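You operate a simulated robot arm through the tools that you are given. There is no shell and no other tool. Be economical: measure what you need, move in short steps, check, and stop when the job is done.

The job below is to be done with a simulated robot arm. You get a single attempt, and the scene is never put back.

## Task
Take the blue cloth on the top of the clamp bench and put it away on the top of the glue table. Put the dowel from the top of the glue table on the second left white shelf from the bottom. Open the left table drawer, take the blue foam cover on the top of the glue table and put it away in the inside of the left table drawer and shut the drawer again. Put the small bottle marked "thin" from the top of the glue table on the bench before the stop fence and the small bottle labelled "medium" on the low shelf of the black-legged table. Put the jar labelled "plugs" from the top of the laminating bench on top of the square block and the jar that says "clear wax" on the low shelf of the trestle table. Put the thick grey pad on the low shelf of the clamp rack. Take the grey-lidded jar and leave it on the top right white shelf. Turn the black vacuum knob to 0.4 bar. Put the tape roll from the top of the press bench on the top of the glue table. Put the 10 mm dowel tin from the top of the press bench on the left lower shelf of the wall bench and the 8 mm dowel tin on the middle of the wall bench. Do these in any order. Set down upright: small bottle, jar, grey-lidded jar.
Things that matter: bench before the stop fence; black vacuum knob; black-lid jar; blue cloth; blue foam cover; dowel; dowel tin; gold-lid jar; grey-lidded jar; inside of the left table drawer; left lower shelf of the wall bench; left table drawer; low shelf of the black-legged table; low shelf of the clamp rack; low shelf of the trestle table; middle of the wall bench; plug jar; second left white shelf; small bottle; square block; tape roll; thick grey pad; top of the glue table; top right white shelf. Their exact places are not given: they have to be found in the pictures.

It is judged by the outcome, as a careful person would: the job done as asked, and still so three seconds after it is handed in. It fails if anything else is knocked over, pushed out of place, dropped, spilled or broken. A push-on lid holds only when it is set on centred and level and pressed home; a screw cap is set on level and turned clockwise until tight. Flat cloth is picked up by pressing the open fingertips on it (5 to 10 N) and closing them slowly along it; thin cloth reads only 2 to 8 mm in the jaws.

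## Robot
A 7-joint arm with a two-finger parallel gripper on a trunk, on a base that drives. Base frame: it is fixed to the floor where the robot stands at the start and does not move with it; the origin is under the middle of the robot, x ahead of it, y to its left, z up; the surface under the hand at the start is at about z = 0.9. Readings come in m, rad, newtons and seconds.
With the tool pointing down near the work surface it reaches from about 0.26 to 0.72 m from the robot's upright axis, wherever it stands. Its first joint turns from -2.897 to 2.897 rad. Places, roughly: bench before the stop fence (48x21 cm) [-4.06, 5.5, 0.8]; black vacuum knob [-4.5, 3.1, 0.8]; black-lid jar, gold-lid jar, plug jar [1.75, 5.5, 0.75]; blue cloth (7x10x4 cm) [0.5, 0.1, 0.9]; blue foam cover (6x9x5 cm) [-2.7, 1.1, 0.9]; dowel (2x2x5 cm) [-2.6, 0.9, 0.9]; dowel tin [-4, 5, 0.75]; grey-lidded jar (6x6x9 cm) [-4.5, 2.3, 0.8]; inside of the left table drawer [4.1, 4.9, 0.7]; left lower shelf of the wall bench [-2.3, 6.8, 0.4]; left table drawer [4.1, 4.9, 0.7]; low shelf of the black-legged table (32x16 cm) [-4.78, 2.36, 0.8]; low shelf of the clamp rack (22x162 cm) [1.12, 6.88, 0.36]; low shelf of the trestle table [4.7, 5, 0.3]; middle of the wall bench [-2.4, 6.7, 0.9]; second left white shelf [-0.7, -0.8, 0.5]; small bottle [-2.25, 1, 1]; square block (9x8x8 cm) [1.3, 5.4, 0.8]; tape roll (11x11x3 cm) [-4.2, 4.3, 0.8]; thick grey pad (9x6x3 cm) [1.4, 5.4, 0.8]; top of the glue table [-2.5, 1, 0.9]; top right white shelf [-1.3, -0.8, 0.9]. Payload 3.43 kg.
Tool frame: the origin (TCP) lies between the finger pads and is the grasp point; the fingertips stand 0.034 m ahead of it; z points along the fingers, y is the line along which they close. Largest opening 0.128 m; finger width 0.024, thickness 0.012; the body of the gripper, 0.048 by 0.13 m, starts 0.096 m behind the TCP.
Orientation is told as [roll, pitch, yaw] about the base's x, y, z axes, in that order, counted from this pose: with the fingers straight down and closing along the base's y, the tool's x points along the base's -x, its y along +y and its z along -z.

## Interface
- The arm moves only by the tool nudge_tool. Its argument "commands" is a list of rows, each a list of 3 entries, a list of its own where there are three numbers: the shift along the base's x, y, z in m, then the turn, a rotation vector about the base's x, y, z in rad, then the opening, from 0 (shut) to 1 (fully open). In form: [[[tx, ty, tz], [wx, wy, wz], jaw], ...]. A call has 1 to 8 rows; each row shifts and turns the commanded pose from where the row before left it. Rows are played at 5 a second. More than 0.05 m and 0.15 rad between two rows, or a gripper value outside its range, and nothing of the call is played. A pose out of reach is approached as far as the arm can. The call stops where the force on the tool passes 40 N (or 10 N more than at its start, if that is more) or the arm is blocked; 0.2 s more then pass. The fingers move at their own pace (about 0.108 m/s each) and stop on an object; they squeeze with about 36 N. The grip force told is the motor's: it shows also when the fingers shut on nothing. Time passes only in rows, and 0.2 s behind the last, so rows that do not move let the fingers close. The reply holds the time, the measured pose of the TCP, the force on the tool along the base axes, the opening and the grip force, in the units named above and with some noise, with the torque about the TCP (base axes, N m) and any sound that the robot's microphone picked up, and new pictures: "views" is both (left out), scene, wrist or none.
- Cameras (640 x 400 px; columns grow to the right, rows downward): "scene" is now at [-0.0008, 0.1522, 1.4375]; the picture's right is [0.08, -1.00, 0.00], its down [-0.53, -0.04, -0.85] and it looks along [0.84, 0.06, -0.53] (base axes); focal length 252 px, centre (320, 200). "wrist" rides on the gripper at [0.076, -0.011, -0.16] in the tool frame; the picture's right is [0.15, 0.99, 0.00], its down [-0.88, 0.13, -0.46] and it looks along [-0.45, 0.07, 0.89] (tool axes); focal length 234 px, centre (320, 200).
- move_column(by): slides the trunk up (or, below 0, down) by that many m; the arm and the scene camera ride with it, the base frame stays. It gives what a move gives, with no picture.
- roll_base(legs): drives the robot by 1 to 6 legs, each [ahead, left, turn to the left] in m, m and rad, along the robot's own axes; the way and the turn of a leg run together, so that a leg with both is an arc; at most 1.5 m and 3.142 rad a leg. The arm and the cameras ride along, it lands a little off, and it stops where it bumps. It gives what a move gives, and a new picture of the scene camera.
- head_to(pan, tilt): turns the head with the scene camera to pan (to the left, within 1.501 rad either way) and tilt (down, from -0.506 to 1.204), counted from straight ahead of the robot. It gives what a move gives, and a new picture of the scene camera.
- probe_pixels(camera, pixels): for up to 12 pixels [column, row] of the newest picture of that camera ("zoom" is the newest enlarged one), the place [x, y, z] in the base frame of the surface seen there, good to about 0.002 m, but the place of the scene camera against the robot may be out by one fixed shift of up to 0.018 m in any direction. It takes no simulated time.
- enlarge(camera, box): a new picture of the part [left, top, right, bottom] of that camera's present view, enlarged. It takes no simulated time.
- job_done(): hands the job in; it is judged then, once.

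Work in short steps. Measure before you move; look again where a grasp or a placing could have gone wrong, and mend it. You have 399 turns and 360 pictures in all, those below and enlarged ones among them. Open the gripper and draw the arm clear of the work before you hand the job in, unless the task says otherwise; then end with one line.

The tools are called after "Request:" as name(argument=value, ...) on one line, values as JSON. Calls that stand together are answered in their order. nudge_tool: Moves the arm, as the interface text tells. Its arguments: {"type":"object","properties":{"commands":{"type":"array","items":{"type":"array"}},"views":{"type":"string","enum":["both","scene","wrist","none"]}},"required":["commands"]} The other tools are called the same way: move_column (by) slides the trunk up or down; roll_base (legs) drives the base; head_to (pan, tilt) turns the head that bears the scene camera; probe_pixels (camera, pixels) gives the place of the surface under pixels of a picture; enlarge (camera, box) takes an enlarged picture of a part of a camera's view; job_done () hands the job in.

At the start:

```text
time: 0.0
eef_pos: [0.4132, 0.0886, 1.1691]
tool_rot: [-0.002, 0.001, 0.0]
contact_force: [-0.2, -0.3, 0.9]
moment: [0.03, 0.0, 0.01]
grip_width: 0.1281
gripper_force: 0.2
trunk travel left (down, up): [-0.15, 0.174]
robot x, y, heading: [-0.0023, 0.0009, -0.005]
head pan, tilt: [0.077, 0.562]
```

scene: 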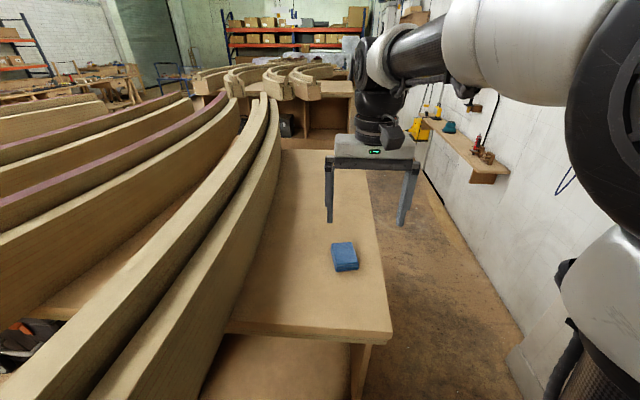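
wrist: 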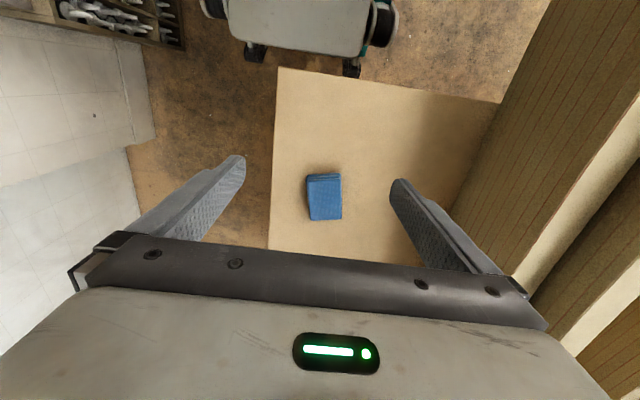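

The blue folded cloth shows at scene (345,257) and wrist (324,196). I measure it in both pictures.

Request:
probe_pixels(camera="wrist", pixels=[[311, 180], [338, 180], [314, 215], [339, 215], [324, 198], [290, 200], [360, 240]])

Request:
probe_pixels(camera="scene", pixels=[[345, 252], [333, 247], [354, 246], [337, 268], [358, 266], [300, 300]])

Request:
enlarge(camera="wrist", box=[260, 140, 388, 240])

```text
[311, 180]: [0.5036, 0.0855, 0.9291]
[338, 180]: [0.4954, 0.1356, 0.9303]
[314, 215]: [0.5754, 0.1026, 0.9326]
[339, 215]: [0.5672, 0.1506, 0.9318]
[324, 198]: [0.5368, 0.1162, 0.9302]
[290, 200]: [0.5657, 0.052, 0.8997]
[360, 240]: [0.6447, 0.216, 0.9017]
```

```text
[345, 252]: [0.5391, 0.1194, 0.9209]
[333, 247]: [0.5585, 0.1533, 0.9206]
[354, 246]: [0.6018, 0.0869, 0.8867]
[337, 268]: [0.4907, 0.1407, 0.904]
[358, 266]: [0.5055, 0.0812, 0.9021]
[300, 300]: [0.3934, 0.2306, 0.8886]
```

```text
4.00 times, centred on (324, 190) of wrist
```

zoom: 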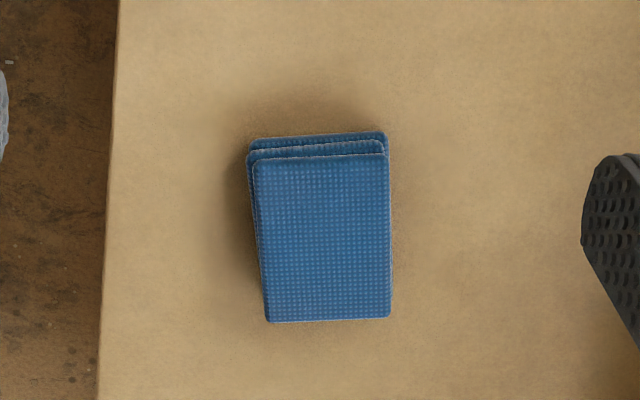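

Wrist readings: the cloth is centred at about (0.537, 0.119), top 0.931, on a surface at 0.900, turned about 0.18 rad. I move above it and down partway.

Request:
nudge_tool(commands=[[[0.04, 0.01, -0.02], [0, 0, 0.09], 1], [[0.042, 0.01, -0.02], [0, 0, 0.09], 1], [[0.042, 0.01, -0.02], [0, 0, 0], 1], [[0, 0, -0.045], [0, 0, 0], 1], [[0, 0, -0.04], [0, 0, 0], 1], [[0, 0, 0], [0, 0, 0], 1]], views="wrist")

```text
time: 1.4
eef_pos: [0.5385, 0.1186, 1.0239]
tool_rot: [0.0, 0.002, 0.179]
contact_force: [0.4, 0.0, -0.1]
moment: [-0.04, 0.02, -0.02]
grip_width: 0.1278
gripper_force: 0.0
trunk travel left (down, up): [-0.15, 0.174]
robot x, y, heading: [-0.0049, -0.0025, -0.005]
head pan, tilt: [0.077, 0.562]
```

wrist: 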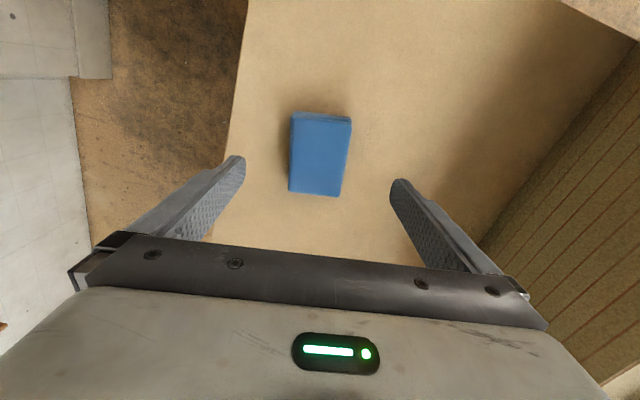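

The cloth sits between the fingers in line with them. I go down to z 0.939 and close.

Request:
nudge_tool(commands=[[[0, 0, -0.04], [0, 0, 0], 1], [[0, 0, -0.03], [0, 0, 0], 1], [[0, 0, -0.015], [0, 0, 0], 1], [[0, 0, 0], [0, 0, 0], 0.3], [[0, 0, 0], [0, 0, 0], 0], [[0, 0, 0], [0, 0, 0], 0], [[0, 0, 0], [0, 0, 0], 0]], views="wrist")

```text
time: 3.0
eef_pos: [0.5365, 0.1174, 0.9398]
tool_rot: [0.001, 0.001, 0.179]
contact_force: [0.3, -0.1, 0.0]
moment: [-0.03, 0.03, 0.0]
grip_width: 0.0676
gripper_force: 35.7
trunk travel left (down, up): [-0.15, 0.174]
robot x, y, heading: [0.0007, -0.0008, -0.003]
head pan, tilt: [0.077, 0.562]
```

wrist: 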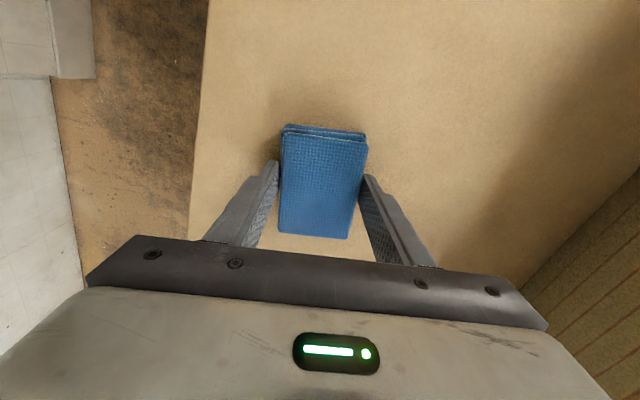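

Width 0.068 with 35.7 N: the cloth is held. I lift it high and draw it in toward the robot.

Request:
nudge_tool(commands=[[[0, 0, 0.04], [0, 0, 0], 0], [[0, 0, 0.045], [0, 0, 0], 0], [[0, 0, 0.045], [0, 0, 0], 0], [[-0.02, 0, 0.045], [0, 0, -0.09], 0], [[-0.04, -0.02, 0.02], [0, 0, -0.09], 0], [[-0.04, -0.02, 0], [0, 0, 0], 0]], views="wrist")

Request:
head_to(pan=1.5, tilt=0.35)

Request:
head_to(pan=-1.5, tilt=0.35)

```text
time: 4.4
eef_pos: [0.437, 0.0791, 1.1347]
tool_rot: [-0.001, -0.001, -0.002]
contact_force: [1.1, -0.5, -0.3]
moment: [-0.01, 0.03, 0.02]
grip_width: 0.0672
gripper_force: 35.8
trunk travel left (down, up): [-0.15, 0.174]
robot x, y, heading: [0.0021, 0.003, -0.0]
head pan, tilt: [0.077, 0.562]
```

wrist: 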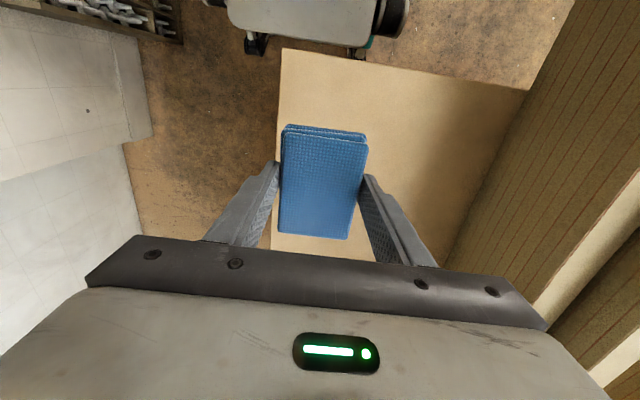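

```text
time: 6.0
eef_pos: [0.4381, 0.0784, 1.134]
tool_rot: [0.0, 0.001, -0.002]
contact_force: [-0.1, -0.5, -0.5]
moment: [0.02, -0.02, -0.01]
grip_width: 0.067
gripper_force: 35.9
trunk travel left (down, up): [-0.15, 0.174]
robot x, y, heading: [-0.0009, -0.0031, -0.003]
head pan, tilt: [1.499, 0.351]
```

scene: 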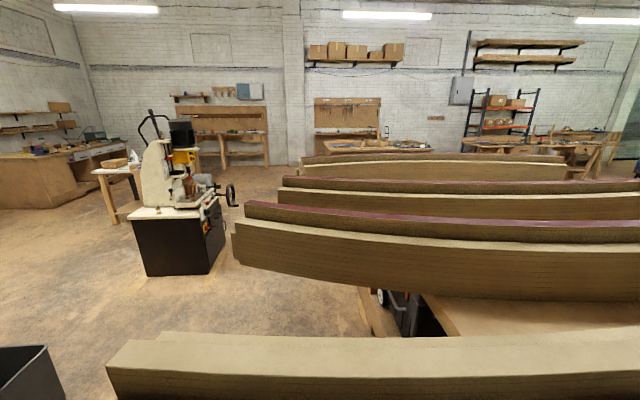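

```text
time: 8.6
eef_pos: [0.4373, 0.0786, 1.1347]
tool_rot: [0.001, -0.001, -0.001]
contact_force: [0.0, 0.2, -0.1]
moment: [0.02, -0.02, 0.01]
grip_width: 0.0667
gripper_force: 35.8
trunk travel left (down, up): [-0.15, 0.174]
robot x, y, heading: [-0.0016, 0.0034, -0.002]
head pan, tilt: [-1.499, 0.351]
```

scene: 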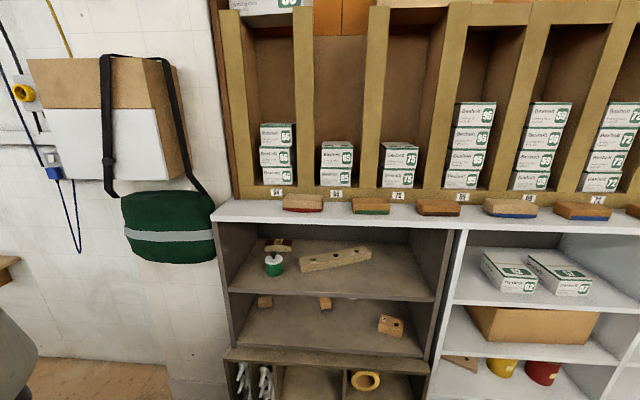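

The white shelves are to the right of the robot. I measure how close the shelf front is before turning.

Request:
probe_pixels(camera="scene", pixels=[[220, 215], [330, 220], [445, 222], [600, 228], [450, 300], [330, 355], [325, 290], [335, 335], [505, 300], [600, 375]])

Request:
head_to(pan=1.5, tilt=0.8)

```text
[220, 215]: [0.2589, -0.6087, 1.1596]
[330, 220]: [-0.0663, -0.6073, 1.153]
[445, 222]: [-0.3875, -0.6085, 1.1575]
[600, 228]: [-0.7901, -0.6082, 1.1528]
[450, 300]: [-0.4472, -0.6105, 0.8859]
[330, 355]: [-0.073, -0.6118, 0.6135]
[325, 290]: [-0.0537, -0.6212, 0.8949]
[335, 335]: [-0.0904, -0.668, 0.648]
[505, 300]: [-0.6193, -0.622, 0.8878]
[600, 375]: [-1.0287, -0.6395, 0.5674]
```

```text
time: 11.2
eef_pos: [0.4385, 0.0787, 1.1354]
tool_rot: [-0.001, -0.001, 0.0]
contact_force: [0.0, 0.0, 0.1]
moment: [0.0, 0.01, 0.0]
grip_width: 0.0671
gripper_force: 36.0
trunk travel left (down, up): [-0.15, 0.174]
robot x, y, heading: [0.0032, 0.0001, -0.001]
head pan, tilt: [1.499, 0.799]
```

scene: 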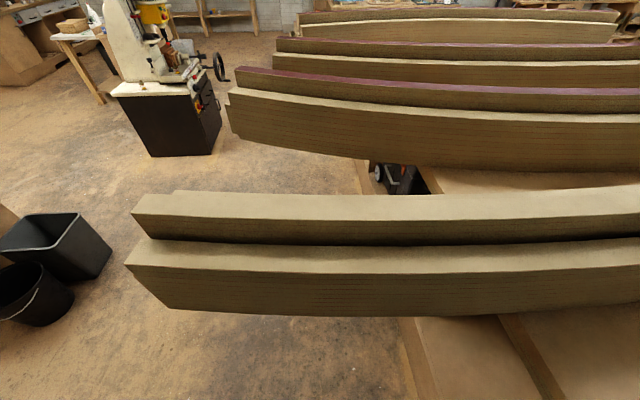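

Request:
probe_pixels(camera="scene", pixels=[[128, 268], [175, 305], [135, 210], [110, 250], [70, 300], [40, 325], [200, 370], [300, 380], [215, 130], [160, 155]])

```text
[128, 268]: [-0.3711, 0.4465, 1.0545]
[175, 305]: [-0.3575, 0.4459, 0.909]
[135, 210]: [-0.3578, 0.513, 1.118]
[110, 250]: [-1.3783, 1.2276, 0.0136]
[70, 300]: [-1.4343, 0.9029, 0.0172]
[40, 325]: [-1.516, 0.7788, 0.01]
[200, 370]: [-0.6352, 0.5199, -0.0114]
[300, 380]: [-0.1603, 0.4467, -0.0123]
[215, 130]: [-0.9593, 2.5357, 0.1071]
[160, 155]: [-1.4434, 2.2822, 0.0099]
```

The beam ends are at x about -0.37, y 0.45. I back up 0.9 m, then turn left to look.

Request:
roll_base(legs=[[-0.9, 0, 0], [0, 0, 1.571]])

Request:
head_to(pan=1.2, tilt=0.5)

```text
time: 19.8
eef_pos: [-0.9837, 0.4335, 1.1352]
tool_rot: [0.0, 0.0, 1.583]
contact_force: [0.2, 0.0, -0.3]
moment: [0.02, 0.02, -0.03]
grip_width: 0.0666
gripper_force: 35.5
trunk travel left (down, up): [-0.15, 0.174]
robot x, y, heading: [-0.9004, -0.0006, 1.583]
head pan, tilt: [1.499, 0.799]
```

scene: 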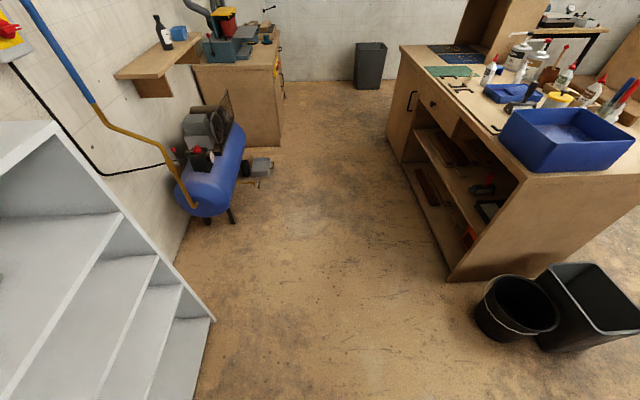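

```text
time: 20.6
eef_pos: [-0.985, 0.4327, 1.1343]
tool_rot: [0.0, 0.0, 1.583]
contact_force: [-0.4, -0.3, -0.1]
moment: [-0.02, -0.01, -0.01]
grip_width: 0.0669
gripper_force: 36.3
trunk travel left (down, up): [-0.15, 0.174]
robot x, y, heading: [-0.9025, -0.004, 1.581]
head pan, tilt: [1.201, 0.499]
```

scene: 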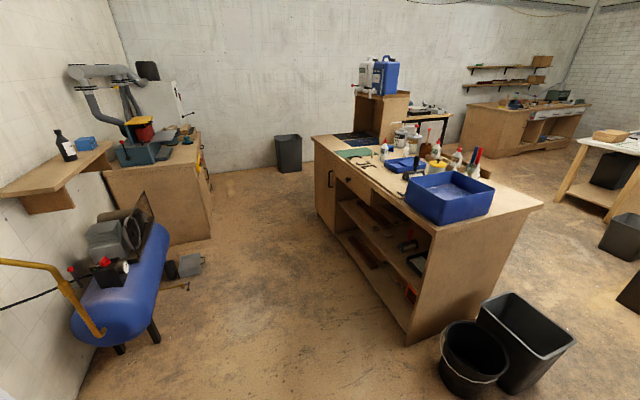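

The glue table stands ahead-left. I enlarge its top and measure corners.

Request:
enlarge(camera="scene", box=[310, 80, 550, 230])

Request:
probe_pixels(camera="scene", pixels=[[316, 137], [440, 228], [540, 205], [408, 340], [318, 215], [185, 250], [212, 235], [300, 170], [95, 150], [470, 175], [150, 300]])

```text
2.67 times, centred on (430, 155) of scene
```

zoom: 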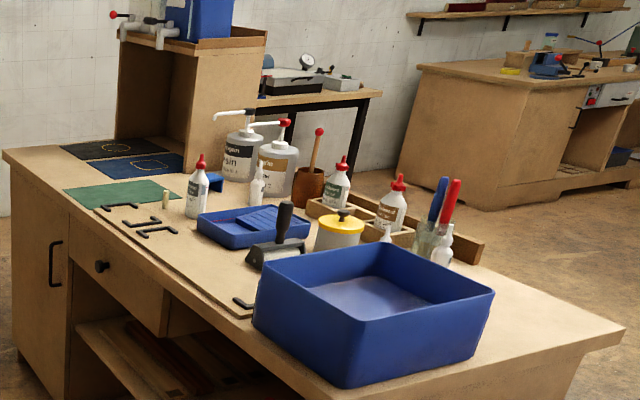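

```text
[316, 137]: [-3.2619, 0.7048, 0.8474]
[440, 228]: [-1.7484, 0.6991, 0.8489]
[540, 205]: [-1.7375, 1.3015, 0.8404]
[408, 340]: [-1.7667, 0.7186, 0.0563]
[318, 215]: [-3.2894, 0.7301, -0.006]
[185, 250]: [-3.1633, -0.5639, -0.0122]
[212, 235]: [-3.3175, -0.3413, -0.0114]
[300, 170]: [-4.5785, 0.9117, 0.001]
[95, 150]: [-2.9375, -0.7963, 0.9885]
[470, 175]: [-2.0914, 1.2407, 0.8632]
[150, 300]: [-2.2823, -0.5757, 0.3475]
```

Table top is about z 0.86, x -3.26…-1.74, front edge y 0.70. I roll sideways along it and look at it from the front.

Request:
roll_base(legs=[[0.1, 1.5, 0]])

Request:
head_to(pan=0.0, tilt=0.7)

```text
refused: leg 1 is longer than a leg can be; nothing moved
```

```text
time: 22.0
eef_pos: [-0.9857, 0.4341, 1.1342]
tool_rot: [0.001, 0.001, 1.581]
contact_force: [0.5, -0.1, -0.8]
moment: [0.04, -0.02, 0.02]
grip_width: 0.0669
gripper_force: 36.3
trunk travel left (down, up): [-0.15, 0.174]
robot x, y, heading: [-0.9, -0.0024, 1.584]
head pan, tilt: [0.0, 0.7]
```

scene: 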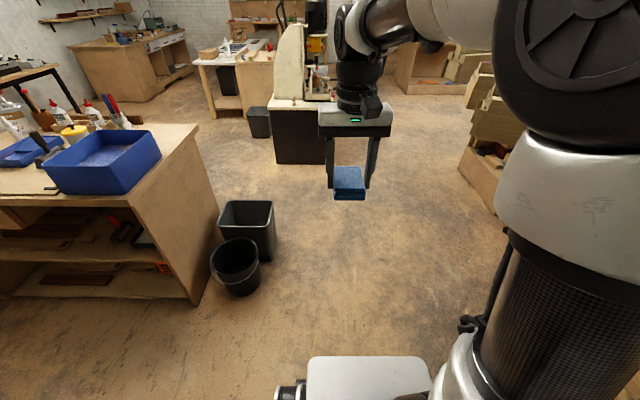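

The leg was just too long; I split the move.

Request:
roll_base(legs=[[0.05, 0.8, 0], [0.05, 0.75, 0]])

```text
time: 37.3
eef_pos: [-2.527, 0.5267, 1.1344]
tool_rot: [0.001, 0.0, 1.569]
contact_force: [0.0, -1.0, -0.9]
moment: [0.01, 0.0, 0.0]
grip_width: 0.0668
gripper_force: 36.3
trunk travel left (down, up): [-0.15, 0.174]
robot x, y, heading: [-2.4473, 0.0879, 1.565]
head pan, tilt: [0.0, 0.7]
```

scene: 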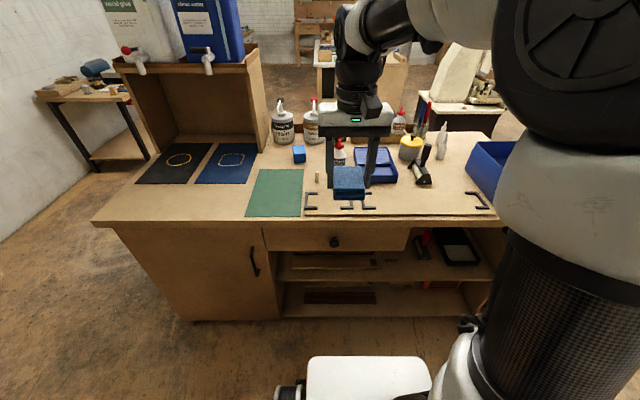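

I enlarge the table top to identify items and free places.

Request:
enlarge(camera="scene", box=[240, 90, 528, 225])

Request:
probe_pixels(camera="scene", pixels=[[299, 152], [317, 176], [338, 155], [200, 200], [240, 200], [275, 190], [440, 200], [250, 212], [305, 212], [170, 215], [225, 170]])

```text
2.22 times, centred on (384, 158) of scene
```

zoom: 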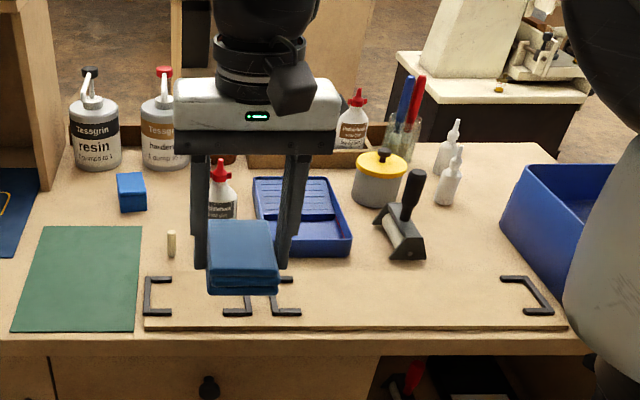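

```text
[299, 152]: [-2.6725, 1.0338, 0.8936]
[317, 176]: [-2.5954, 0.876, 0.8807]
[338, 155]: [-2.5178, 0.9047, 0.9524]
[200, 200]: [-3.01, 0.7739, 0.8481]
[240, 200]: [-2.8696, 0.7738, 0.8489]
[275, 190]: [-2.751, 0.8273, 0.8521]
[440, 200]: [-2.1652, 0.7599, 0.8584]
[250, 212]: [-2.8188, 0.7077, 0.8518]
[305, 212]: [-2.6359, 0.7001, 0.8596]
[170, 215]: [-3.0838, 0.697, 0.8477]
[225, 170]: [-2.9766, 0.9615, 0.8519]
```

Free bare wood lies at about (-2.95, 0.79), left of the green mat. I roll left 0.43 and ahead 0.1 to reach it.

Request:
roll_base(legs=[[0.1, 0.43, 0]])

Request:
nudge_tool(commands=[[[0, 0.04, 0], [0, 0, 0], 0], [[0, 0.04, 0], [0, 0, 0], 0], [[0, 0.04, 0], [0, 0, 0], 0], [[0, 0.0, 0], [0, 0, 0], 0]], views="both")

```text
time: 42.0
eef_pos: [-2.9569, 0.6285, 1.1358]
tool_rot: [0.001, 0.0, 1.569]
contact_force: [-0.2, 0.4, 0.1]
moment: [-0.01, 0.02, 0.0]
grip_width: 0.0669
gripper_force: 35.7
trunk travel left (down, up): [-0.15, 0.174]
robot x, y, heading: [-2.8792, 0.1898, 1.569]
head pan, tilt: [0.0, 0.7]
```

scene: 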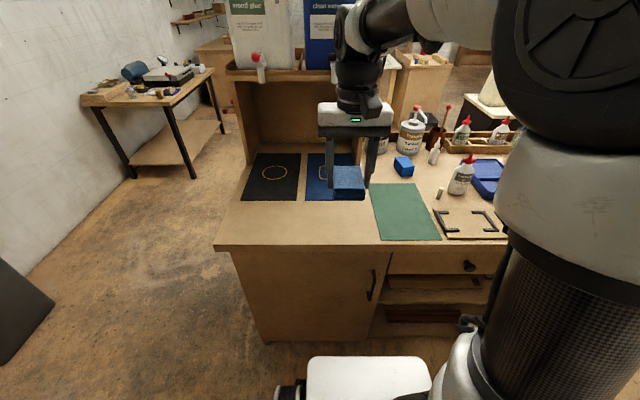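

```text
time: 43.0
eef_pos: [-2.9584, 0.7483, 1.135]
tool_rot: [-0.001, -0.002, 1.569]
contact_force: [-0.3, -0.5, -0.4]
moment: [-0.05, -0.01, -0.02]
grip_width: 0.0667
gripper_force: 36.0
trunk travel left (down, up): [-0.15, 0.174]
robot x, y, heading: [-2.8762, 0.1889, 1.57]
head pan, tilt: [0.0, 0.7]
```

scene: 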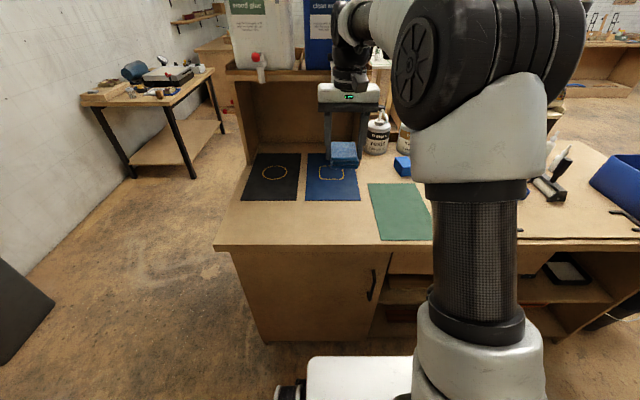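
wrist: 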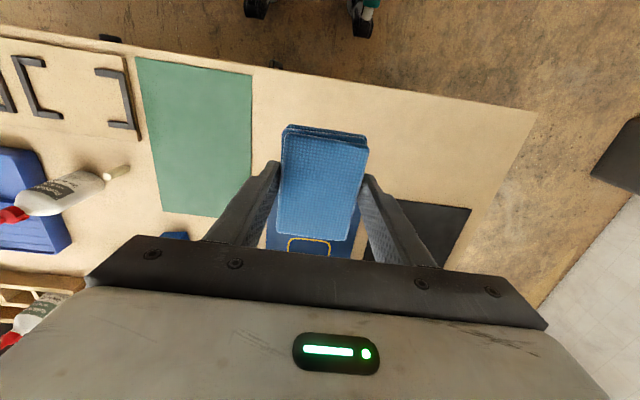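

I check where the table surface and mat edges are in the wrist picture.

Request:
probe_pixels(camera="wrist", pixels=[[300, 100], [400, 150], [400, 110], [252, 80], [240, 200], [440, 205], [415, 202], [172, 238], [128, 168], [100, 182], [375, 90]])

Request:
probe_pixels(camera="scene", pixels=[[310, 360], [380, 360], [300, 390]])

```text
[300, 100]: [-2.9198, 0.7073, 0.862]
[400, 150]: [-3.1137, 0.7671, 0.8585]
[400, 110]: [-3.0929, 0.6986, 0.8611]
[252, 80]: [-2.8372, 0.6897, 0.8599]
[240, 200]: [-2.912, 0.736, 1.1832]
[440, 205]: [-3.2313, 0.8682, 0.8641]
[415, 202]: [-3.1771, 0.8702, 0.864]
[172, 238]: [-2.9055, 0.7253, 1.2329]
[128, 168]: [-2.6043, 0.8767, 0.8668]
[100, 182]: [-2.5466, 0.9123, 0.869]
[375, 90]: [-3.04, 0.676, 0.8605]
```

```text
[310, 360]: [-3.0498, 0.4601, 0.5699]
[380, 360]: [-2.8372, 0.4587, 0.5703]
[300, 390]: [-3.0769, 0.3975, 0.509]
```

Surface is at z 0.860 here, so I set the cloth down at y 0.775, TCP z 0.902.

Request:
nudge_tool(commands=[[[0, 0.027, -0.03], [0, 0, 0], 0], [[0, 0, -0.05], [0, 0, 0], 0], [[0, 0, -0.05], [0, 0, 0], 0], [[0, 0, -0.05], [0, 0, 0], 0], [[0, 0, -0.035], [0, 0, 0], 0], [[0, 0, -0.017], [0, 0, 0], 0], [[0, 0, 0], [0, 0, 0], 0]], views="wrist")

```text
time: 44.6
eef_pos: [-2.9584, 0.7751, 0.904]
tool_rot: [0.0, 0.0, 1.57]
contact_force: [-0.6, -0.8, -1.0]
moment: [-0.01, 0.0, -0.04]
grip_width: 0.0667
gripper_force: 36.1
trunk travel left (down, up): [-0.15, 0.174]
robot x, y, heading: [-2.8775, 0.1913, 1.572]
head pan, tilt: [0.0, 0.7]
```

wrist: 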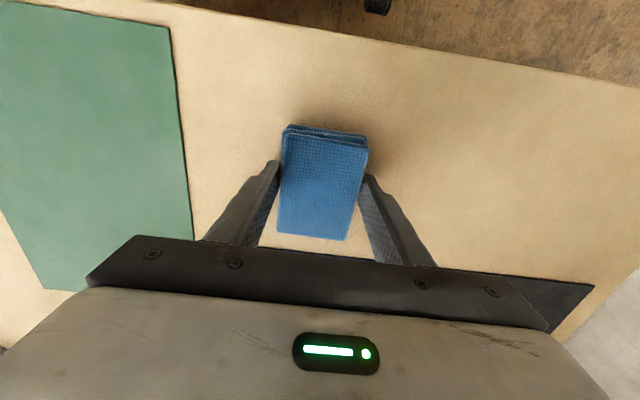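

I lower the last 3 mm, open and rise.

Request:
nudge_tool(commands=[[[0, 0, -0.004], [0, 0, 0], 0], [[0, 0, 0], [0, 0, 0], 0.7], [[0, 0, 0], [0, 0, 0], 0.8], [[0, 0, 0.03], [0, 0, 0], 0.8], [[0, 0, 0.05], [0, 0, 0], 1], [[0, 0, 0.05], [0, 0, 0], 1], [[0, 0, 0.05], [0, 0, 0], 1], [[0, 0, 0.05], [0, 0, 0], 1]], views="wrist")

```text
time: 46.4
eef_pos: [-2.9578, 0.7747, 1.1297]
tool_rot: [0.001, 0.001, 1.569]
contact_force: [-0.4, -0.3, -0.2]
moment: [-0.02, -0.01, 0.0]
grip_width: 0.1279
gripper_force: 0.0
trunk travel left (down, up): [-0.15, 0.174]
robot x, y, heading: [-2.8793, 0.1892, 1.568]
head pan, tilt: [0.0, 0.7]
```

wrist: 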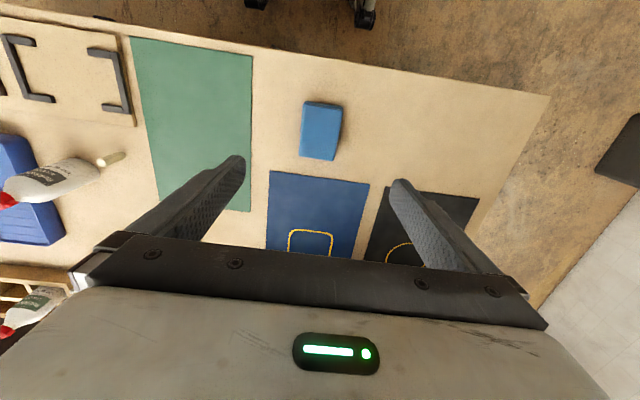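

The cloth rests at wrist (321,130). Next the dowel: I shift the base right to line up with it and look down on it.

Request:
roll_base(legs=[[0.0, -0.3, 0]])

Request:
nudge_tool(commands=[[[0.03, 0.0, 0], [0, 0, 0], 1], [[0.03, -0.04, 0], [0, 0, 0], 0.5], [[0, -0.03, 0], [0, 0, 0], 0.4], [[0, 0.0, 0], [0, 0, 0], 0.4]], views="wrist")

```text
time: 49.9
eef_pos: [-2.6572, 0.7759, 1.1297]
tool_rot: [0.0, -0.001, 1.567]
contact_force: [-0.2, 0.0, 0.1]
moment: [-0.02, 0.03, 0.01]
grip_width: 0.1279
gripper_force: 0.2
trunk travel left (down, up): [-0.15, 0.174]
robot x, y, heading: [-2.5788, 0.1905, 1.57]
head pan, tilt: [0.0, 0.7]
```

scene: 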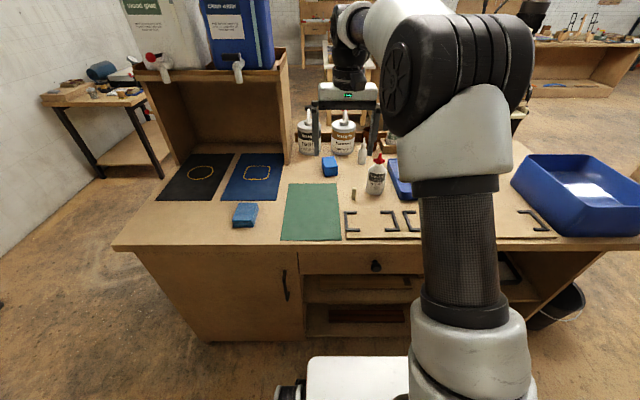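

```text
time: 50.9
eef_pos: [-2.5958, 0.7062, 1.1294]
tool_rot: [-0.001, -0.001, 1.567]
contact_force: [-0.5, 0.2, 0.7]
moment: [0.04, 0.04, -0.01]
grip_width: 0.0512
gripper_force: 0.1
trunk travel left (down, up): [-0.15, 0.174]
robot x, y, heading: [-2.5799, 0.1911, 1.569]
head pan, tilt: [0.0, 0.7]
```

wrist: 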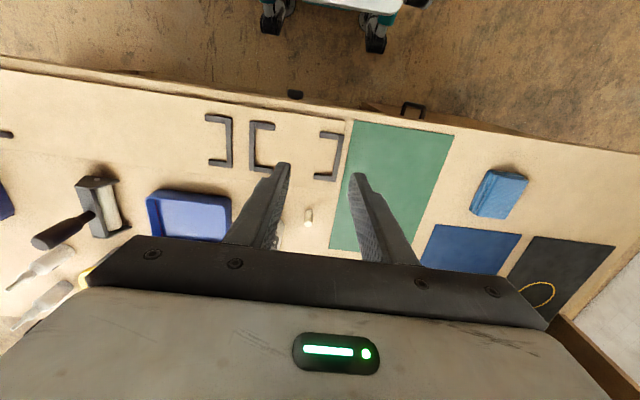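

The dowel is at wrist (308,217). I tilt the fingers forward 45° so the dowel can later be stood inside the low shelf.

Request:
nudge_tool(commands=[[[0, 0, 0], [0.13, 0, 0], 0.4], [[0, 0.0, 0], [0.13, 0, 0], 0.4], [[0, 0, -0.02], [0.13, 0, 0], 0.4], [[0, 0.0, -0.02], [0.13, 0, 0], 0.4], [[0, 0.0, -0.02], [0.13, 0, 0], 0.4], [[0, 0.0, -0.02], [0.13, 0, 0], 0.4], [[0, 0.0, 0], [0, 0, 0], 0.4]], views="wrist")

```text
time: 52.5
eef_pos: [-2.5913, 0.7074, 1.0563]
tool_rot: [-0.013, -0.745, 1.564]
contact_force: [0.8, 0.5, -0.2]
moment: [0.01, 0.03, -0.02]
grip_width: 0.0512
gripper_force: 0.1
out of reach, approached as far as the arm can: row 6
trunk travel left (down, up): [-0.15, 0.174]
robot x, y, heading: [-2.5793, 0.1904, 1.569]
head pan, tilt: [0.0, 0.7]
```

wrist: 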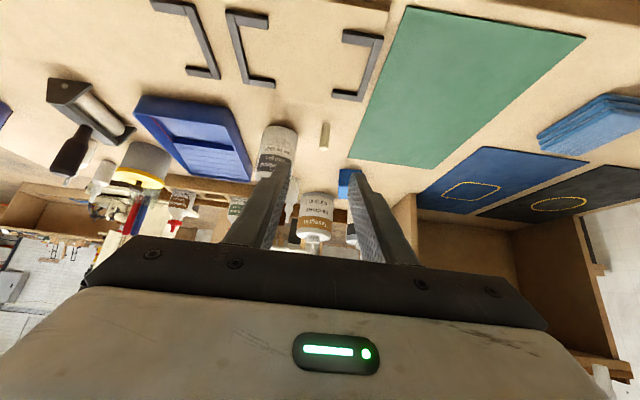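

Tilt is ~0.745 now. I measure the dowel at (324,136) and the bottle at (275,150).

Request:
probe_pixels(camera="wrist", pixels=[[325, 124], [323, 148], [324, 136], [320, 160], [296, 150], [262, 140], [280, 128], [345, 190], [358, 178]])

Request:
enlarge(camera="wrist", box=[220, 90, 420, 215])

```text
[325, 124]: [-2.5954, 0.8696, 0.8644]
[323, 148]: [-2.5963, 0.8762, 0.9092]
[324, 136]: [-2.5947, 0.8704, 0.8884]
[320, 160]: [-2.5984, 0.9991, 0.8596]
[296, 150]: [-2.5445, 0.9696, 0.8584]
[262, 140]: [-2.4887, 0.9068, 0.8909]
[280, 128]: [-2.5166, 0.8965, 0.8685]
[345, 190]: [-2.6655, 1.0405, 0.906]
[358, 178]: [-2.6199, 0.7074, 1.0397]
```

```text
3.20 times, centred on (320, 152) of wrist
```

zoom: 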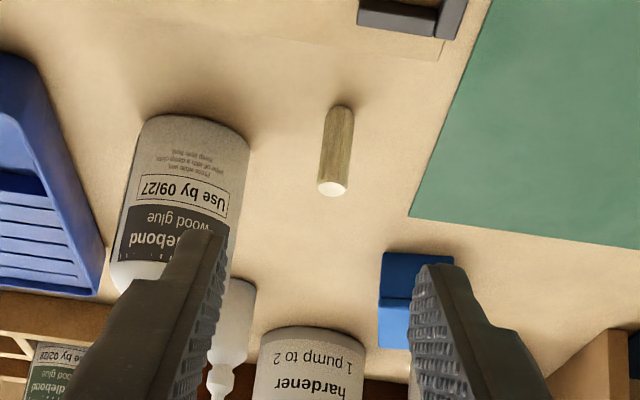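

The dowel stands at (-2.595, 0.879), z 0.86–0.91. I go forward over it and descend.

Request:
nudge_tool(commands=[[[-0.002, 0.045, 0], [0, 0, 0], 0.4], [[-0.002, 0.045, -0.01], [0, 0, 0], 0.4], [[0, 0.04, -0.02], [0, 0, 0], 0.4], [[0, 0.034, -0.02], [0, 0, 0], 0.4], [[0, 0.0, -0.045], [0, 0, 0], 0.4], [[0, 0, 0], [0, 0, 0], 0.4]], views="wrist")

```text
time: 53.9
eef_pos: [-2.5951, 0.871, 0.9603]
tool_rot: [0.004, -0.779, 1.566]
contact_force: [-0.9, 0.6, -0.3]
moment: [-0.01, -0.02, 0.05]
grip_width: 0.0514
gripper_force: 0.0
trunk travel left (down, up): [-0.15, 0.174]
robot x, y, heading: [-2.5822, 0.1891, 1.565]
head pan, tilt: [0.0, 0.7]
```

wrist: 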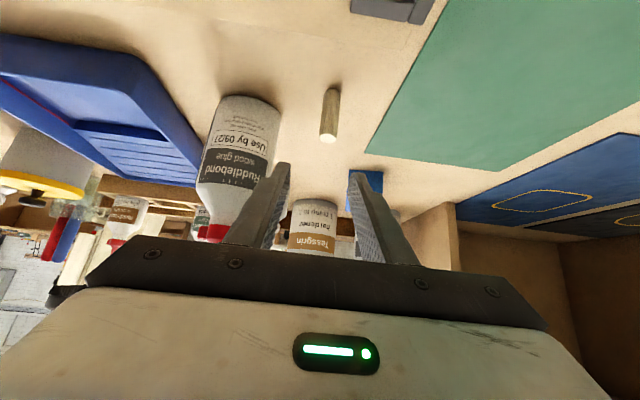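

Lined up. I descend 57 mm and close on the dowel.

Request:
nudge_tool(commands=[[[0, 0, -0.03], [0, 0, 0], 0.4], [[0, 0.0, -0.027], [0, 0, 0], 0.4], [[0, 0, 0], [0, 0, 0], 0.4], [[0, 0, 0], [0, 0, 0], 0.1], [[0, 0.0, 0], [0, 0, 0], 0], [[0, 0, 0], [0, 0, 0], 0]], views="wrist")

```text
time: 55.3
eef_pos: [-2.5948, 0.8706, 0.9039]
tool_rot: [0.004, -0.78, 1.566]
contact_force: [0.6, 0.7, -0.5]
moment: [0.02, 0.0, 0.03]
grip_width: 0.0123
gripper_force: 35.6
trunk travel left (down, up): [-0.15, 0.174]
robot x, y, heading: [-2.5805, 0.1905, 1.564]
head pan, tilt: [0.0, 0.7]
```

wrist: 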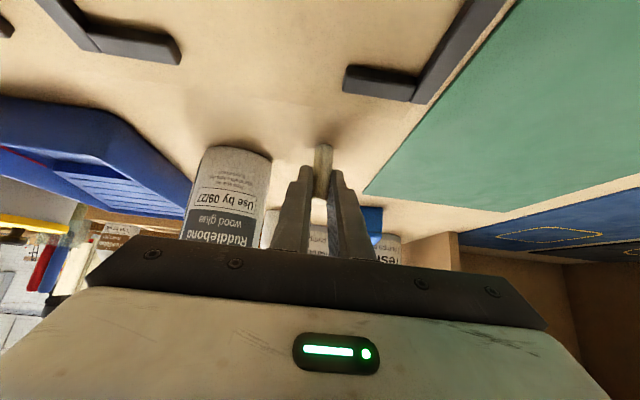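

Dowel held (12 mm). I lift it clear and draw back.

Request:
nudge_tool(commands=[[[0, 0, 0.04], [0, 0, 0], 0], [[0, 0.0, 0.045], [0, 0, 0], 0], [[0, 0, 0.045], [0, 0, 0], 0], [[0, -0.03, 0.04], [0, 0, 0], 0], [[0, -0.04, 0.03], [0, 0, 0], 0], [[0, -0.04, 0], [0, 0, 0], 0]], views="none")

Request:
roll_base(legs=[[-0.15, 0, 0], [0, -0.75, 0], [0, -0.85, 0], [0, 0, 1.57], [0, 0, 1.57]])

Request:
head_to(pan=0.3, tilt=0.7)

```text
time: 56.7
eef_pos: [-2.596, 0.7597, 1.1046]
tool_rot: [0.003, -0.78, 1.565]
contact_force: [0.6, 0.4, -0.7]
moment: [-0.01, -0.02, -0.03]
grip_width: 0.0124
gripper_force: 36.4
trunk travel left (down, up): [-0.15, 0.174]
robot x, y, heading: [-2.5783, 0.1852, 1.568]
head pan, tilt: [0.0, 0.7]
```

```text
time: 81.4
eef_pos: [-0.9505, -0.5311, 1.1049]
tool_rot: [0.004, -0.78, -1.571]
contact_force: [0.2, -0.2, -0.7]
moment: [-0.03, 0.03, 0.01]
grip_width: 0.0123
gripper_force: 36.6
trunk travel left (down, up): [-0.15, 0.174]
robot x, y, heading: [-0.9671, 0.0455, -1.572]
head pan, tilt: [0.0, 0.7]
```

scene: 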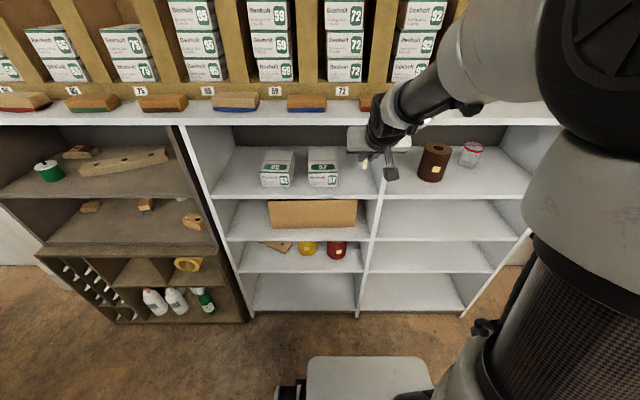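

```text
time: 82.2
eef_pos: [-0.9517, -0.5302, 1.1034]
tool_rot: [0.004, -0.781, -1.574]
contact_force: [0.1, 0.4, 0.4]
moment: [-0.02, -0.01, -0.01]
grip_width: 0.0123
gripper_force: 36.0
trunk travel left (down, up): [-0.15, 0.174]
robot x, y, heading: [-0.968, 0.0398, -1.572]
head pan, tilt: [0.3, 0.7]
```

scene: 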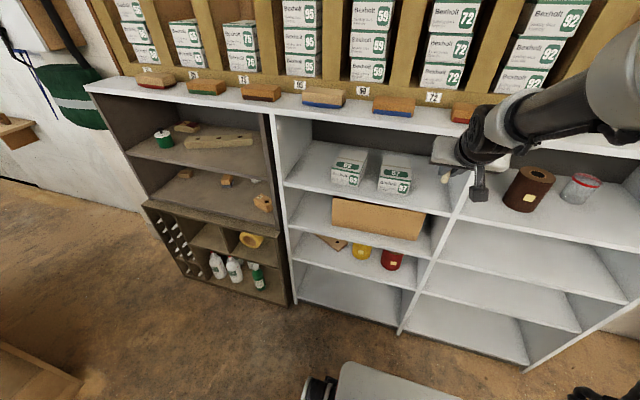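

The second left white shelf from the bottom is the one with the red and yellow tins at (380,258). I zoom and measure.

Request:
enlarge(camera="scene", box=[270, 190, 470, 330])

Request:
probe_pixels(camera="scene", pixels=[[340, 262], [380, 280], [408, 288], [408, 272], [391, 262], [361, 256], [300, 245], [330, 240], [426, 252], [350, 230], [290, 228], [376, 210]])

```text
2.86 times, centred on (370, 260) of scene
```

zoom: 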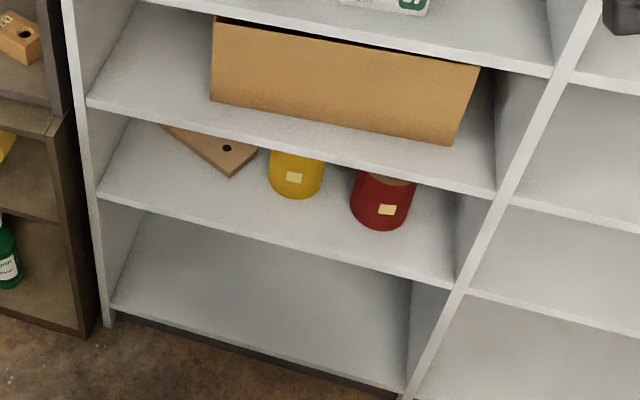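

```text
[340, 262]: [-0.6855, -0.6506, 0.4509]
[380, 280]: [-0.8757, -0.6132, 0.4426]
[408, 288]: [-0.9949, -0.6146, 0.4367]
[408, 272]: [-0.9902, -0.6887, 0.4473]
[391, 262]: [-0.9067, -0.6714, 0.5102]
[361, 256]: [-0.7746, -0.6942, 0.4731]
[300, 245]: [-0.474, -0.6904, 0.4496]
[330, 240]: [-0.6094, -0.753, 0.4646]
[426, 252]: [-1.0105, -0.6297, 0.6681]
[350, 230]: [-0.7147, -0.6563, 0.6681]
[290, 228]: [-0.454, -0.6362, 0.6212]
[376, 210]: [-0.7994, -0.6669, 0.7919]
```

Shelf surface is about z 0.462 with its front at y -0.61; free spot at (-0.52, -0.665), left of the wedge. I roll left along the shelf and lower the trunk.

Request:
roll_base(legs=[[0.0, 0.43, 0]])

Request:
move_column(by=-0.14)

Request:
nudge_tool(commands=[[[0, 0.01, -0.045], [0, 0, 0], 0], [[0, 0.0, -0.045], [0, 0, 0], 0], [[0, 0, -0.045], [0, 0, 0], 0], [[0, 0, -0.045], [0, 0, 0], 0], [[0, 0, -0.045], [0, 0, 0], 0], [[0, 0, -0.045], [0, 0, 0], 0], [[0, 0, -0.045], [0, 0, 0], 0]], views="both")

```text
time: 86.9
eef_pos: [-0.5178, -0.5303, 1.1046]
tool_rot: [0.004, -0.781, -1.573]
contact_force: [0.1, 0.3, 0.5]
moment: [-0.01, 0.01, 0.03]
grip_width: 0.0126
gripper_force: 35.8
trunk travel left (down, up): [-0.15, 0.174]
robot x, y, heading: [-0.5412, 0.0408, -1.571]
head pan, tilt: [0.3, 0.7]
```

scene: 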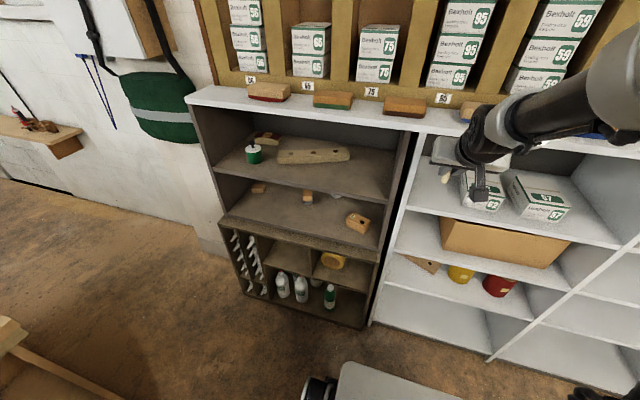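

```text
time: 88.5
eef_pos: [-0.5182, -0.5311, 0.9644]
tool_rot: [0.003, -0.78, -1.573]
contact_force: [-0.2, -0.8, -0.5]
moment: [0.0, 0.01, -0.01]
grip_width: 0.0126
gripper_force: 36.2
trunk travel left (down, up): [-0.01, 0.314]
robot x, y, heading: [-0.5364, 0.041, -1.568]
head pan, tilt: [0.3, 0.7]
```

```text
time: 90.2
eef_pos: [-0.5176, -0.5215, 0.6495]
tool_rot: [0.005, -0.782, -1.571]
contact_force: [-1.0, 0.7, 0.4]
moment: [0.01, 0.0, 0.0]
grip_width: 0.0125
gripper_force: 35.9
trunk travel left (down, up): [-0.01, 0.314]
robot x, y, heading: [-0.5371, 0.0424, -1.569]
head pan, tilt: [0.3, 0.7]
```

scene: 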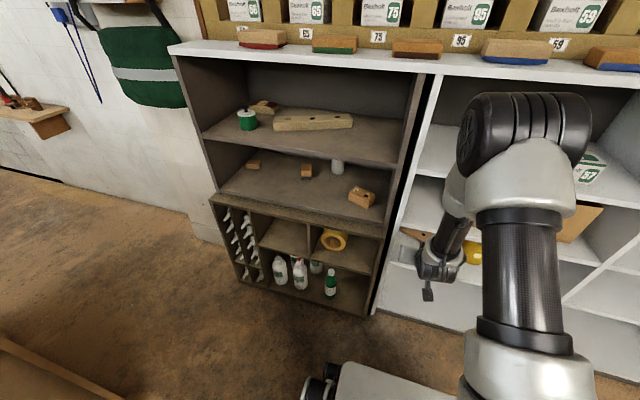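
wrist: 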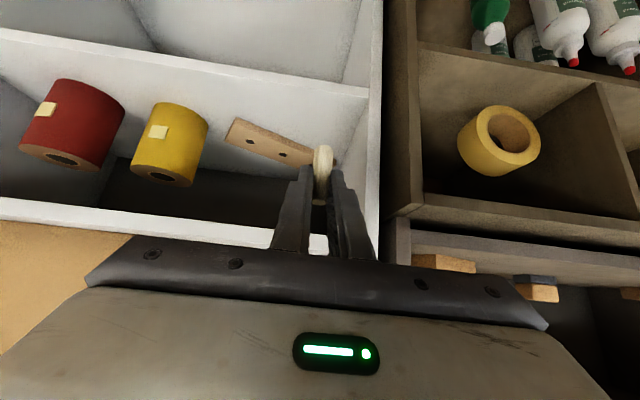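

I measure the shelf with the wrist camera around the intended spot.

Request:
probe_pixels(camera="wrist", pixels=[[300, 110], [300, 75], [355, 95], [250, 128], [335, 165], [230, 140], [160, 130], [370, 180], [200, 215], [310, 65], [290, 90]])

```text
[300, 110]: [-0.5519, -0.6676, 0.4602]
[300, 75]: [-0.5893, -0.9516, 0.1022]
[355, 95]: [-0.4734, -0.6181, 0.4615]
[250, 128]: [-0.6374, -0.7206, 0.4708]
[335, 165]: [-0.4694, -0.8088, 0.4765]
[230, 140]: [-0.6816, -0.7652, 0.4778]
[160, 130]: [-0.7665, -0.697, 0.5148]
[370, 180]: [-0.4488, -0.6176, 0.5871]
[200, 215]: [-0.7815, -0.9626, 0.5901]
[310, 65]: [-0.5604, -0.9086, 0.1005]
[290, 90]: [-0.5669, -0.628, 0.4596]
```

Surface 0.460, spot clear. I lower to z 0.56 outside, go in 145 mm, then down.

Request:
nudge_tool(commands=[[[0, 0, -0.045], [0, 0, 0], 0], [[0, 0.0, -0.05], [0, 0, 0], 0], [[0, -0.04, 0], [0, 0, 0], 0], [[0, -0.05, 0], [0, 0, 0], 0], [[0, -0.05, 0], [0, 0, 0], 0], [[0, 0, -0.03], [0, 0, 0], 0], [[0, 0, 0], [0, 0, 0], 0]], views="wrist")

```text
time: 91.8
eef_pos: [-0.518, -0.6605, 0.5251]
tool_rot: [0.004, -0.78, -1.572]
contact_force: [-0.2, 0.2, 0.2]
moment: [0.01, -0.01, -0.02]
grip_width: 0.0124
gripper_force: 35.7
trunk travel left (down, up): [-0.01, 0.314]
robot x, y, heading: [-0.5348, 0.0397, -1.572]
head pan, tilt: [0.3, 0.7]
```

wrist: 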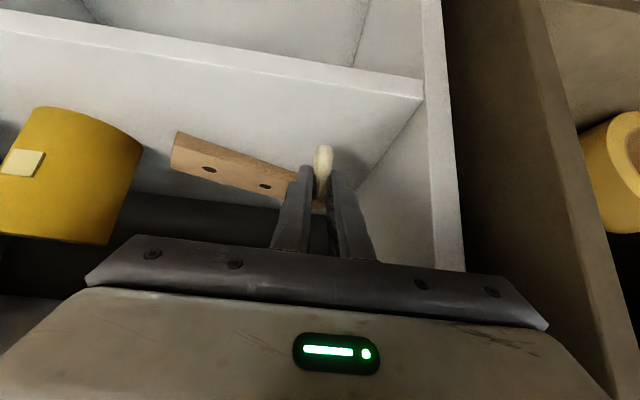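

I lower the last 21 mm gently, watching the force.

Request:
nudge_tool(commands=[[[0, 0, -0.015], [0, 0, 0], 0], [[0, 0.0, -0.005], [0, 0, 0], 0], [[0, 0, -0.002], [0, 0, 0], 0], [[0, 0, 0], [0, 0, 0], 0]], views="wrist")

```text
time: 92.8
eef_pos: [-0.5178, -0.661, 0.503]
tool_rot: [0.002, -0.786, -1.572]
contact_force: [-0.2, 2.2, 7.5]
moment: [-0.02, 0.0, -0.01]
grip_width: 0.0123
gripper_force: 36.0
trunk travel left (down, up): [-0.01, 0.314]
robot x, y, heading: [-0.5374, 0.0385, -1.568]
head pan, tilt: [0.3, 0.7]
```

wrist: 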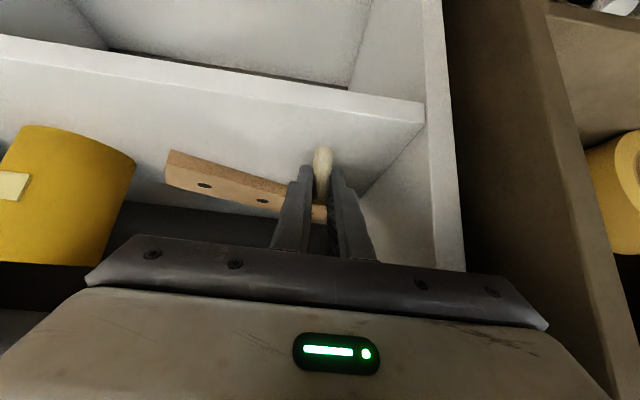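

It stands on the shelf (7.5 N). I open a little and pull straight back along y.

Request:
nudge_tool(commands=[[[0, 0, 0], [0, 0, 0], 0.15], [[0, 0, 0], [0, 0, 0], 0.3], [[0, 0.03, 0.0], [0, 0, 0], 0.3], [[0, 0.04, 0.01], [0, 0, 0], 0.3], [[0, 0.05, 0.03], [0, 0, 0], 0.3], [[0, 0.03, 0.04], [0, 0, 0], 0.3]], views="wrist")

```text
refused: row 5 steps farther than a row can; nothing moved
```

Row 5 was over the limit; I repeat it smaller.

Request:
nudge_tool(commands=[[[0, 0, 0], [0, 0, 0], 0.15], [[0, 0, 0], [0, 0, 0], 0.3], [[0, 0.03, 0.0], [0, 0, 0], 0.3], [[0, 0.04, 0.01], [0, 0, 0], 0.3], [[0, 0.04, 0.02], [0, 0, 0], 0.3], [[0, 0.03, 0.03], [0, 0, 0], 0.3]], views="wrist")

```text
time: 94.2
eef_pos: [-0.5183, -0.5206, 0.5613]
tool_rot: [0.005, -0.78, -1.57]
contact_force: [-0.4, -0.2, -0.5]
moment: [-0.01, 0.0, -0.04]
grip_width: 0.0381
gripper_force: 0.0
trunk travel left (down, up): [-0.01, 0.314]
robot x, y, heading: [-0.5328, 0.044, -1.57]
head pan, tilt: [0.3, 0.7]
```

wrist: 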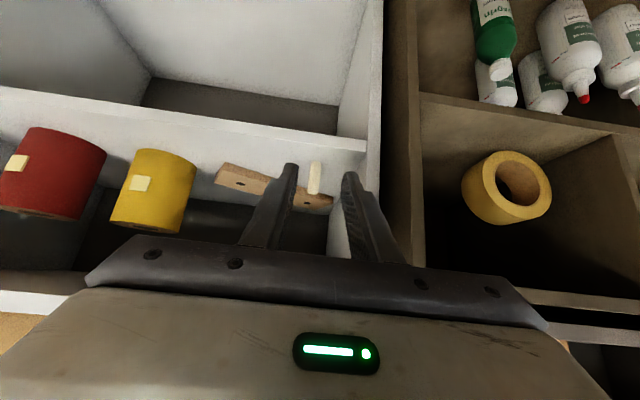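

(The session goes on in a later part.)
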